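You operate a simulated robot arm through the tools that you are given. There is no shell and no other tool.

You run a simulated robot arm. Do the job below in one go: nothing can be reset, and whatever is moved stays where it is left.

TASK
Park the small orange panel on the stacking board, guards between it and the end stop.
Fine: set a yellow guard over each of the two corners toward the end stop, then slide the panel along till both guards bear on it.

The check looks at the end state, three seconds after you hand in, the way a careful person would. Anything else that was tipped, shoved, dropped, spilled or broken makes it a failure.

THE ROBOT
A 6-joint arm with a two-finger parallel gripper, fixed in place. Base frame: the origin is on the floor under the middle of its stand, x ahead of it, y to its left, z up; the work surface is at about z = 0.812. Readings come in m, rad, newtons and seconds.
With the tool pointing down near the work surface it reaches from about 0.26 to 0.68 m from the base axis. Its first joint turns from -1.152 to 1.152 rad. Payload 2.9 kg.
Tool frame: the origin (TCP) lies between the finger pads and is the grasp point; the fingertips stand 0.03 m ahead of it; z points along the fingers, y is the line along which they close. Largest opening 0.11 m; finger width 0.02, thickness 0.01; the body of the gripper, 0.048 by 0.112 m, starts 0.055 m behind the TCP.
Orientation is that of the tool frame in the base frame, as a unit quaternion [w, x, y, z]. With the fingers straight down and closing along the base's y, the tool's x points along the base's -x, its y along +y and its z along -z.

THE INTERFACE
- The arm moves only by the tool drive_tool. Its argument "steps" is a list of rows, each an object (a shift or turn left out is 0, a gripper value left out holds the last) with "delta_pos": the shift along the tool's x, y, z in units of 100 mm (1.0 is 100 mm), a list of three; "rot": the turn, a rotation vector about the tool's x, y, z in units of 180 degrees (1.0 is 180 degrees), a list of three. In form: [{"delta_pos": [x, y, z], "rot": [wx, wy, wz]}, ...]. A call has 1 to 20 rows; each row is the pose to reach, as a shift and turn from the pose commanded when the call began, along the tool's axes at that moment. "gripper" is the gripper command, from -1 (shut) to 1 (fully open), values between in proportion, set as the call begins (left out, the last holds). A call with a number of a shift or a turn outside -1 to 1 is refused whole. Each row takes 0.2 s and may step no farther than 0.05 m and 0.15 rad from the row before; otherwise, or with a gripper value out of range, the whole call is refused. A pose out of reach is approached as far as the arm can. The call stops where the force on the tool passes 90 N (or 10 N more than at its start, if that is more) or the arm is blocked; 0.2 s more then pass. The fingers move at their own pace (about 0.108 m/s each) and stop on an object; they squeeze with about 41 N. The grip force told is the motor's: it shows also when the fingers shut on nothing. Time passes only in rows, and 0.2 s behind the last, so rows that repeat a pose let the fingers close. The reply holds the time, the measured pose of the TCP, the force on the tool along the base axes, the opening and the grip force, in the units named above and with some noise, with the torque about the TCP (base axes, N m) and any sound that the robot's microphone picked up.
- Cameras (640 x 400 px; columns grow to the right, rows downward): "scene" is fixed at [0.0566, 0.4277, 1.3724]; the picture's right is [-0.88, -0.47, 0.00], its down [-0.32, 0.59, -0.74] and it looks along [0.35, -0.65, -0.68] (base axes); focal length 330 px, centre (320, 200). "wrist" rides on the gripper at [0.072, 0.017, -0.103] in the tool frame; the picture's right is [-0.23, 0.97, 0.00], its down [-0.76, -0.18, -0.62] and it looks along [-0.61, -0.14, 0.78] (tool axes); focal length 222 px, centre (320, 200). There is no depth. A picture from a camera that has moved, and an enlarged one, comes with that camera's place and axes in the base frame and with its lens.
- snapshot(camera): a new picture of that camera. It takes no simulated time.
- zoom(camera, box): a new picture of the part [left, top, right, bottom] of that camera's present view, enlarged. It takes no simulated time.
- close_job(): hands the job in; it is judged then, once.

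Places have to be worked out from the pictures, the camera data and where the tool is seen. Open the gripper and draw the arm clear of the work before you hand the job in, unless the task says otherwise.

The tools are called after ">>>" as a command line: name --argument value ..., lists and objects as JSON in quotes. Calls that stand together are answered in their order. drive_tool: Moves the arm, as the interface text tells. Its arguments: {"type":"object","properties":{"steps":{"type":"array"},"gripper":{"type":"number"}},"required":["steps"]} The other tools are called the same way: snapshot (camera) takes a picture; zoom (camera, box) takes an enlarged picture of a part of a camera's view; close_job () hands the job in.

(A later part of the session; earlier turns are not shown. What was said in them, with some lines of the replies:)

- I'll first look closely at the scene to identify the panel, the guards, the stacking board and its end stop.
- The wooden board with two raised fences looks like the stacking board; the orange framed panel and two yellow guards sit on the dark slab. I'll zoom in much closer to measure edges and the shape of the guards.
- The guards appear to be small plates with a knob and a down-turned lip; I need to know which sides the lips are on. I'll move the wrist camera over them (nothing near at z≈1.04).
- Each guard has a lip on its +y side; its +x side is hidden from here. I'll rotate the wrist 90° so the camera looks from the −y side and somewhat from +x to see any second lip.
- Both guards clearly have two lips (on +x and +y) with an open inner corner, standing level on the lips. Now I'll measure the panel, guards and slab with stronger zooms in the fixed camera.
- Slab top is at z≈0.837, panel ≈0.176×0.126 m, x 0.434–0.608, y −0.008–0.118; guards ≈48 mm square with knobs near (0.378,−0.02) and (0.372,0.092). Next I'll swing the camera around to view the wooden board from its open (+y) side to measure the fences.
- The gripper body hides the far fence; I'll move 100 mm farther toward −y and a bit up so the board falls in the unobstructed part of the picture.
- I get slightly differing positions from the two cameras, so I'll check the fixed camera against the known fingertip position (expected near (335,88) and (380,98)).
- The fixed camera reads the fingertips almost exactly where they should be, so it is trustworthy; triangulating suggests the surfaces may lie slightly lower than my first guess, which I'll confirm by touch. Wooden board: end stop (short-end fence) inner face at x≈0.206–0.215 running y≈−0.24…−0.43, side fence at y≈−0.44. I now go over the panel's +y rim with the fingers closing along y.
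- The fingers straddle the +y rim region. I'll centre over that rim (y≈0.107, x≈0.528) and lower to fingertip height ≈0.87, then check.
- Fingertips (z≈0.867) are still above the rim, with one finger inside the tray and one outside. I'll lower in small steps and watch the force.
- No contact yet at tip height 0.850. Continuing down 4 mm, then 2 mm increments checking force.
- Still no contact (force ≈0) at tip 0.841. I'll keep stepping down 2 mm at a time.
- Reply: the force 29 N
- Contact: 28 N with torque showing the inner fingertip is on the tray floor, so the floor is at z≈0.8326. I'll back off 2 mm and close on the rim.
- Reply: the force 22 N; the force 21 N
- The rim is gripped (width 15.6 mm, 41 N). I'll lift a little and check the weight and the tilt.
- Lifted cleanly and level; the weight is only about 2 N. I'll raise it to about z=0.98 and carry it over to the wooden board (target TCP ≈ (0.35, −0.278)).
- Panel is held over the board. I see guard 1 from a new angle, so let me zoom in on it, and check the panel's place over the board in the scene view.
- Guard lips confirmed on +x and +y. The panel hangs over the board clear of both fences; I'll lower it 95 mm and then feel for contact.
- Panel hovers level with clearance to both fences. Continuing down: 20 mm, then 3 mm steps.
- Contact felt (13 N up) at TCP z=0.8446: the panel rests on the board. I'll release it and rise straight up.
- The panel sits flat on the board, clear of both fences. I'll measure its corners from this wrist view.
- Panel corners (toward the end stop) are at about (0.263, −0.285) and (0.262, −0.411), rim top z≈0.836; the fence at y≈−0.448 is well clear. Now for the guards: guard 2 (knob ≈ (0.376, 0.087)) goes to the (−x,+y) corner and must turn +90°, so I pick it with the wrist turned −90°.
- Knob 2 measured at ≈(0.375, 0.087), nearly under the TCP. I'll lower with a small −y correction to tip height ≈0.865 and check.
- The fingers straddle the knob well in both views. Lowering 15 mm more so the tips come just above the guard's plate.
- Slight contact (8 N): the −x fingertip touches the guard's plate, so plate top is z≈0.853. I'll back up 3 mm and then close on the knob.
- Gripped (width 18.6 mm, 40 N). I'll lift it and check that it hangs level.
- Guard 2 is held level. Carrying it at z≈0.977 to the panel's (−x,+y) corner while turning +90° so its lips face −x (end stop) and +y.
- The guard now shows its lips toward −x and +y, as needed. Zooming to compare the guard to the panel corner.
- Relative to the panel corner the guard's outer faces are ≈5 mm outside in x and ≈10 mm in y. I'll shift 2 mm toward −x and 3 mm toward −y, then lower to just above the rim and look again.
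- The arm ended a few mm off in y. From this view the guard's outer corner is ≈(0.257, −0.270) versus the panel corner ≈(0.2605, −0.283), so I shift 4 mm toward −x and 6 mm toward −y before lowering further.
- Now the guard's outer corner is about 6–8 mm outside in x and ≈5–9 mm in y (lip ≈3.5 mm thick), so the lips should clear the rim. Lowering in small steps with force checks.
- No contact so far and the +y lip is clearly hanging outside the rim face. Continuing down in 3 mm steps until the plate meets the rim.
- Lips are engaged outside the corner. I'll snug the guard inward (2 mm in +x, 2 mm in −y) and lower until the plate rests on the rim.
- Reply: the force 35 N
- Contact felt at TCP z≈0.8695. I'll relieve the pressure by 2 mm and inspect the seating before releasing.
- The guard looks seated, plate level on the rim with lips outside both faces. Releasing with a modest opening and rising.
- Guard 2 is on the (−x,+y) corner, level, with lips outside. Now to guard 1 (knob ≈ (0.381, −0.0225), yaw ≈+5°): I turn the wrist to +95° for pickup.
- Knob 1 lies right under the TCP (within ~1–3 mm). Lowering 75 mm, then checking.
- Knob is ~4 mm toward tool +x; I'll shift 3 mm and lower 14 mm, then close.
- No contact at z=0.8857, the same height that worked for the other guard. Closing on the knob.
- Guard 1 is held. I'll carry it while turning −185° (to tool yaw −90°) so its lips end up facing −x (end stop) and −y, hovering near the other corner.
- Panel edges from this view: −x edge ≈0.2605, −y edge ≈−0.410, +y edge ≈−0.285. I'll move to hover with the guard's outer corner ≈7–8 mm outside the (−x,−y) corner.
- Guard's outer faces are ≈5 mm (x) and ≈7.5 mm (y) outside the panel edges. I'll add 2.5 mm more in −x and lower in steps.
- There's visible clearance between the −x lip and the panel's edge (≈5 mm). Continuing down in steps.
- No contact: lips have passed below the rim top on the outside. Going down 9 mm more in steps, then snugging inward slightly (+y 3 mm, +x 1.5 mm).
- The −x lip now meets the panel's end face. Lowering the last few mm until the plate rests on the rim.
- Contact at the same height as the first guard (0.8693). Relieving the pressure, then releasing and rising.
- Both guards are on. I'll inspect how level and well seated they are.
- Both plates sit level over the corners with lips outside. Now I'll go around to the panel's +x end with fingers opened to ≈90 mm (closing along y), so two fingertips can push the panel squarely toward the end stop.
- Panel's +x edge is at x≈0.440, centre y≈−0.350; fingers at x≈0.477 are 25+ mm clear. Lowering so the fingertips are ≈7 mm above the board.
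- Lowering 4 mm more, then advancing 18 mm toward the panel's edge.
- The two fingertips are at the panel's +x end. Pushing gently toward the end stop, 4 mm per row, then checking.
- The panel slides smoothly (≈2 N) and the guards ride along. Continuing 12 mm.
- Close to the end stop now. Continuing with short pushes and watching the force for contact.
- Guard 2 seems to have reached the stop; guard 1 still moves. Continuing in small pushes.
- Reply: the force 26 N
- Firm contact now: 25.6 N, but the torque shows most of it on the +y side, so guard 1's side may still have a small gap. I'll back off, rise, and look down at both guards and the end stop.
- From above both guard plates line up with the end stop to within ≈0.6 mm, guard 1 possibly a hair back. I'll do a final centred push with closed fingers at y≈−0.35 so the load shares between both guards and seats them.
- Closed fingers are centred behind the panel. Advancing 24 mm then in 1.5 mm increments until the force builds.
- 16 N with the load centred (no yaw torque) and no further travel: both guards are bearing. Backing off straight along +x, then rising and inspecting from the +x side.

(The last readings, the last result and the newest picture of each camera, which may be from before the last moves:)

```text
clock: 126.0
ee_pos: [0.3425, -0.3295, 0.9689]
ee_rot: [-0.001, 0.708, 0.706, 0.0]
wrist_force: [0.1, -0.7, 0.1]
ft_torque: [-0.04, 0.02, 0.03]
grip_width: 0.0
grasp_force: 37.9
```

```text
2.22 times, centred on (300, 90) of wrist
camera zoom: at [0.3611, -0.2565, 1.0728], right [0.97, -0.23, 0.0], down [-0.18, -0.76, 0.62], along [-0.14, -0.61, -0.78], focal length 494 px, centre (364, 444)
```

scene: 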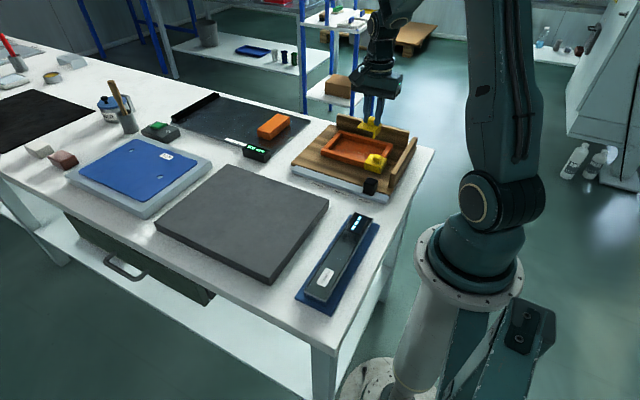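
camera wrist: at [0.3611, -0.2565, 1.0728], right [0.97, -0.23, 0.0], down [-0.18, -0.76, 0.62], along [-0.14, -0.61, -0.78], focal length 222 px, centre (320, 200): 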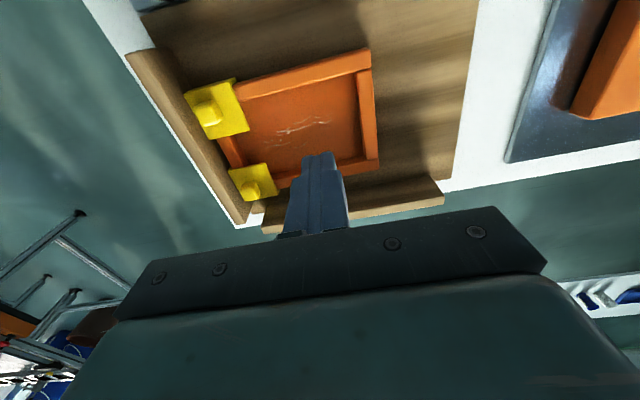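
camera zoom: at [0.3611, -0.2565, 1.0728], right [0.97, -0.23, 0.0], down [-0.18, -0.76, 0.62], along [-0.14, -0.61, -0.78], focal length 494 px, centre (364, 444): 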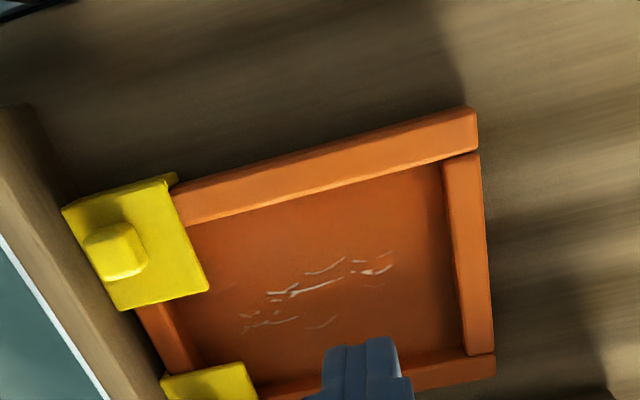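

>>> zoom --camera "wrist" --box '[170, 60, 270, 150]'

>>> zoom --camera "wrist" --box '[210, 140, 300, 220]'

>>> zoom --camera "scene" --box '[310, 100, 430, 190]'

```text
4.44 times, centred on (220, 105) of wrist
camera zoom: at [0.3611, -0.2565, 1.0728], right [0.97, -0.23, 0.0], down [-0.18, -0.76, 0.62], along [-0.14, -0.61, -0.78], focal length 987 px, centre (764, 622)
```

zoom: 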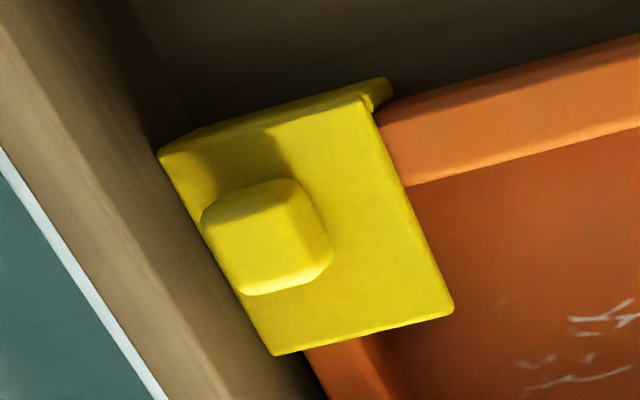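

```text
5.00 times, centred on (255, 180) of wrist
camera zoom: at [0.3611, -0.2565, 1.0728], right [0.97, -0.23, 0.0], down [-0.18, -0.76, 0.62], along [-0.14, -0.61, -0.78], focal length 1111 px, centre (645, 300)
```

zoom: 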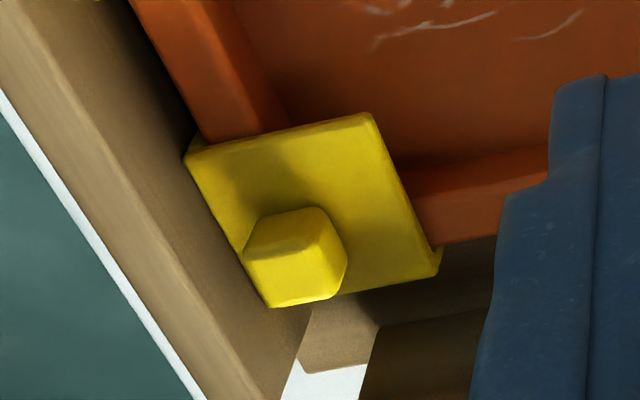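

```text
4.44 times, centred on (370, 145) of scene
camera zoom: at [0.0566, 0.4277, 1.3724], right [-0.88, -0.47, 0.0], down [-0.32, 0.59, -0.74], along [0.35, -0.65, -0.68], focal length 1464 px, centre (98, 444)
```

zoom: 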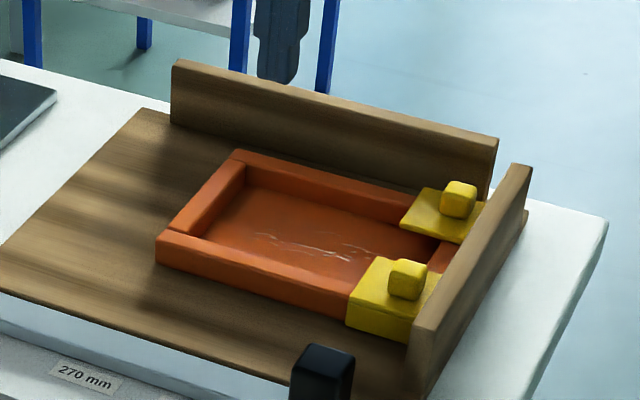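

Both guards' outer faces sit flush on the end stop's inner face, plates level over the panel corners. I'll open the gripper, rise and withdraw.

>>> drive_tool --steps '[{"delta_pos": [0, 0, -0.3]}, {"delta_pos": [0, 0, -0.6]}, {"delta_pos": [0, 0, -0.9]}, {"delta_pos": [0.3, 0.2, -0.9]}, {"delta_pos": [0.6, 0.4, -0.9]}, {"delta_pos": [0.95, 0.6, -0.9]}]' --gripper 1

>>> drive_tool --steps '[{"delta_pos": [0.3, 0.1, 0]}, {"delta_pos": [0.6, 0.2, 0]}, {"delta_pos": [0.95, 0.3, 0]}, {"delta_pos": [0.95, 0.3, 0]}]'

>>> snapshot --camera "scene"

>>> zoom --camera "scene" --box '[290, 100, 430, 200]'

>>> zoom --camera "scene" --box '[365, 130, 410, 170]'

>>> snapshot --camera "wrist"

```text
clock: 127.4
ee_pos: [0.4012, -0.2351, 1.0563]
ee_rot: [0.0, 0.708, 0.706, 0.0]
wrist_force: [1.1, 0.7, 0.2]
ft_torque: [0.0, 0.01, 0.01]
grip_width: 0.11
grasp_force: 0.1
```

```text
clock: 128.4
ee_pos: [0.4325, -0.1394, 1.0609]
ee_rot: [0.0, 0.707, 0.708, 0.0]
wrist_force: [-0.3, 0.0, 0.6]
ft_torque: [0.01, -0.04, -0.03]
grip_width: 0.1099
grasp_force: 0.0
```

```text
taken
```

scene: 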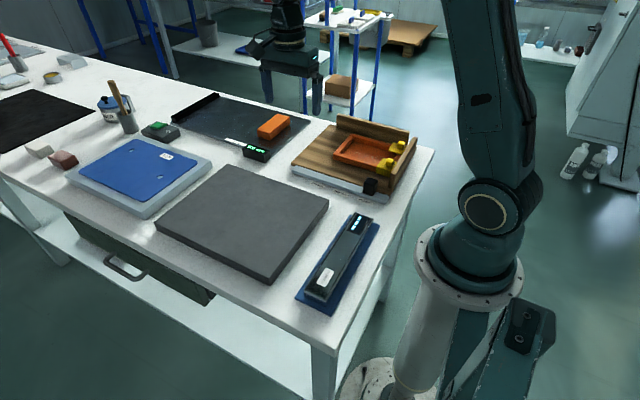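

```text
4.00 times, centred on (360, 150) of scene
camera zoom: at [0.0566, 0.4277, 1.3724], right [-0.88, -0.47, 0.0], down [-0.32, 0.59, -0.74], along [0.35, -0.65, -0.68], focal length 1318 px, centre (160, 400)
```

zoom: 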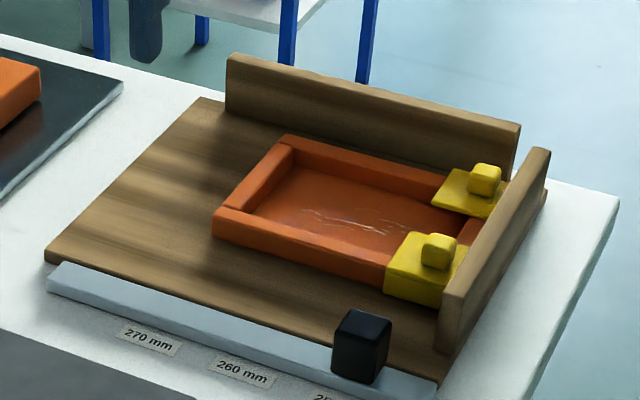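

```text
10.00 times, centred on (388, 150) of scene
camera zoom: at [0.0566, 0.4277, 1.3724], right [-0.88, -0.47, 0.0], down [-0.32, 0.59, -0.74], along [0.35, -0.65, -0.68], focal length 3295 px, centre (-355, 700)
```

zoom: 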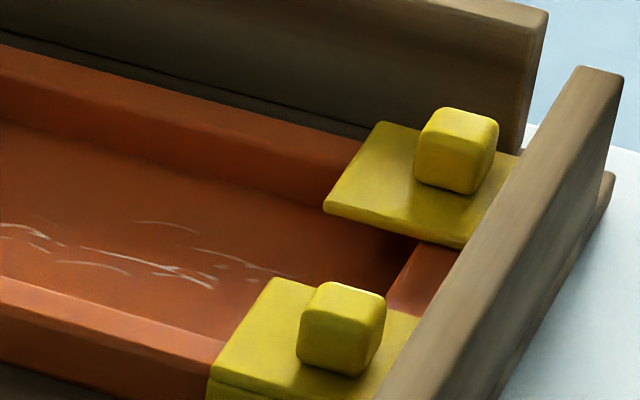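

```text
taken
camera wrist: at [0.4497, -0.0654, 1.1638], right [0.97, -0.23, 0.0], down [-0.18, -0.76, 0.62], along [-0.14, -0.61, -0.78], focal length 222 px, centre (320, 200)
```

wrist: 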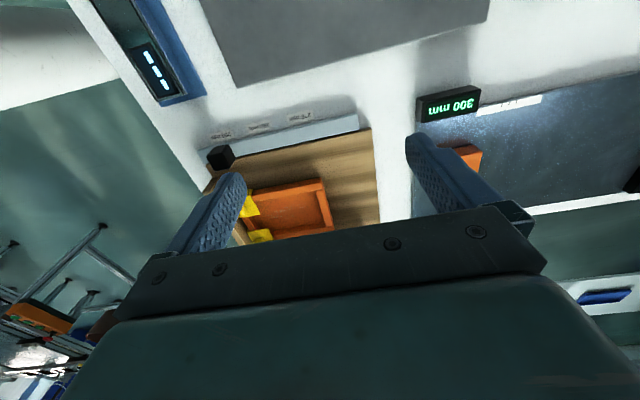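

The scene shows the panel flat on the board with both guards over its end-stop corners and bearing on the stop. The board, gauge block and everything else are where they started, and the gripper is open and clear, so I'm handing in.

>>> close_job

```text
The job is handed in.
```

The small orange panel is parked on the wooden stacking board. A yellow guard sits over each of its two corners toward the end stop, and I slid the panel in until both guards bore on it.

- **End stop:** The board has two fences and neither is labelled. I took the one across its short end, nearest the robot, as the end stop, since it closes off the board's long direction. I treated the other as a side fence.
- **Contact with the stop:** My last push was centred behind the panel. The force rose to 16 N with no yaw torque and almost no further movement, so the load was shared between both guards. Close-ups afterward showed no visible gap between either guard and the stop.
- **Guard seating:** Both guards sit level on the rim with their lips outside the panel. The guard nearer the side fence has a few millimetres of slack on its side lip.
- **Surroundings:** Nothing else appeared moved in the final pictures. The board itself did not shift under the push.

The gripper is open and the arm is clear of the work. I handed the job in and have not seen a result.
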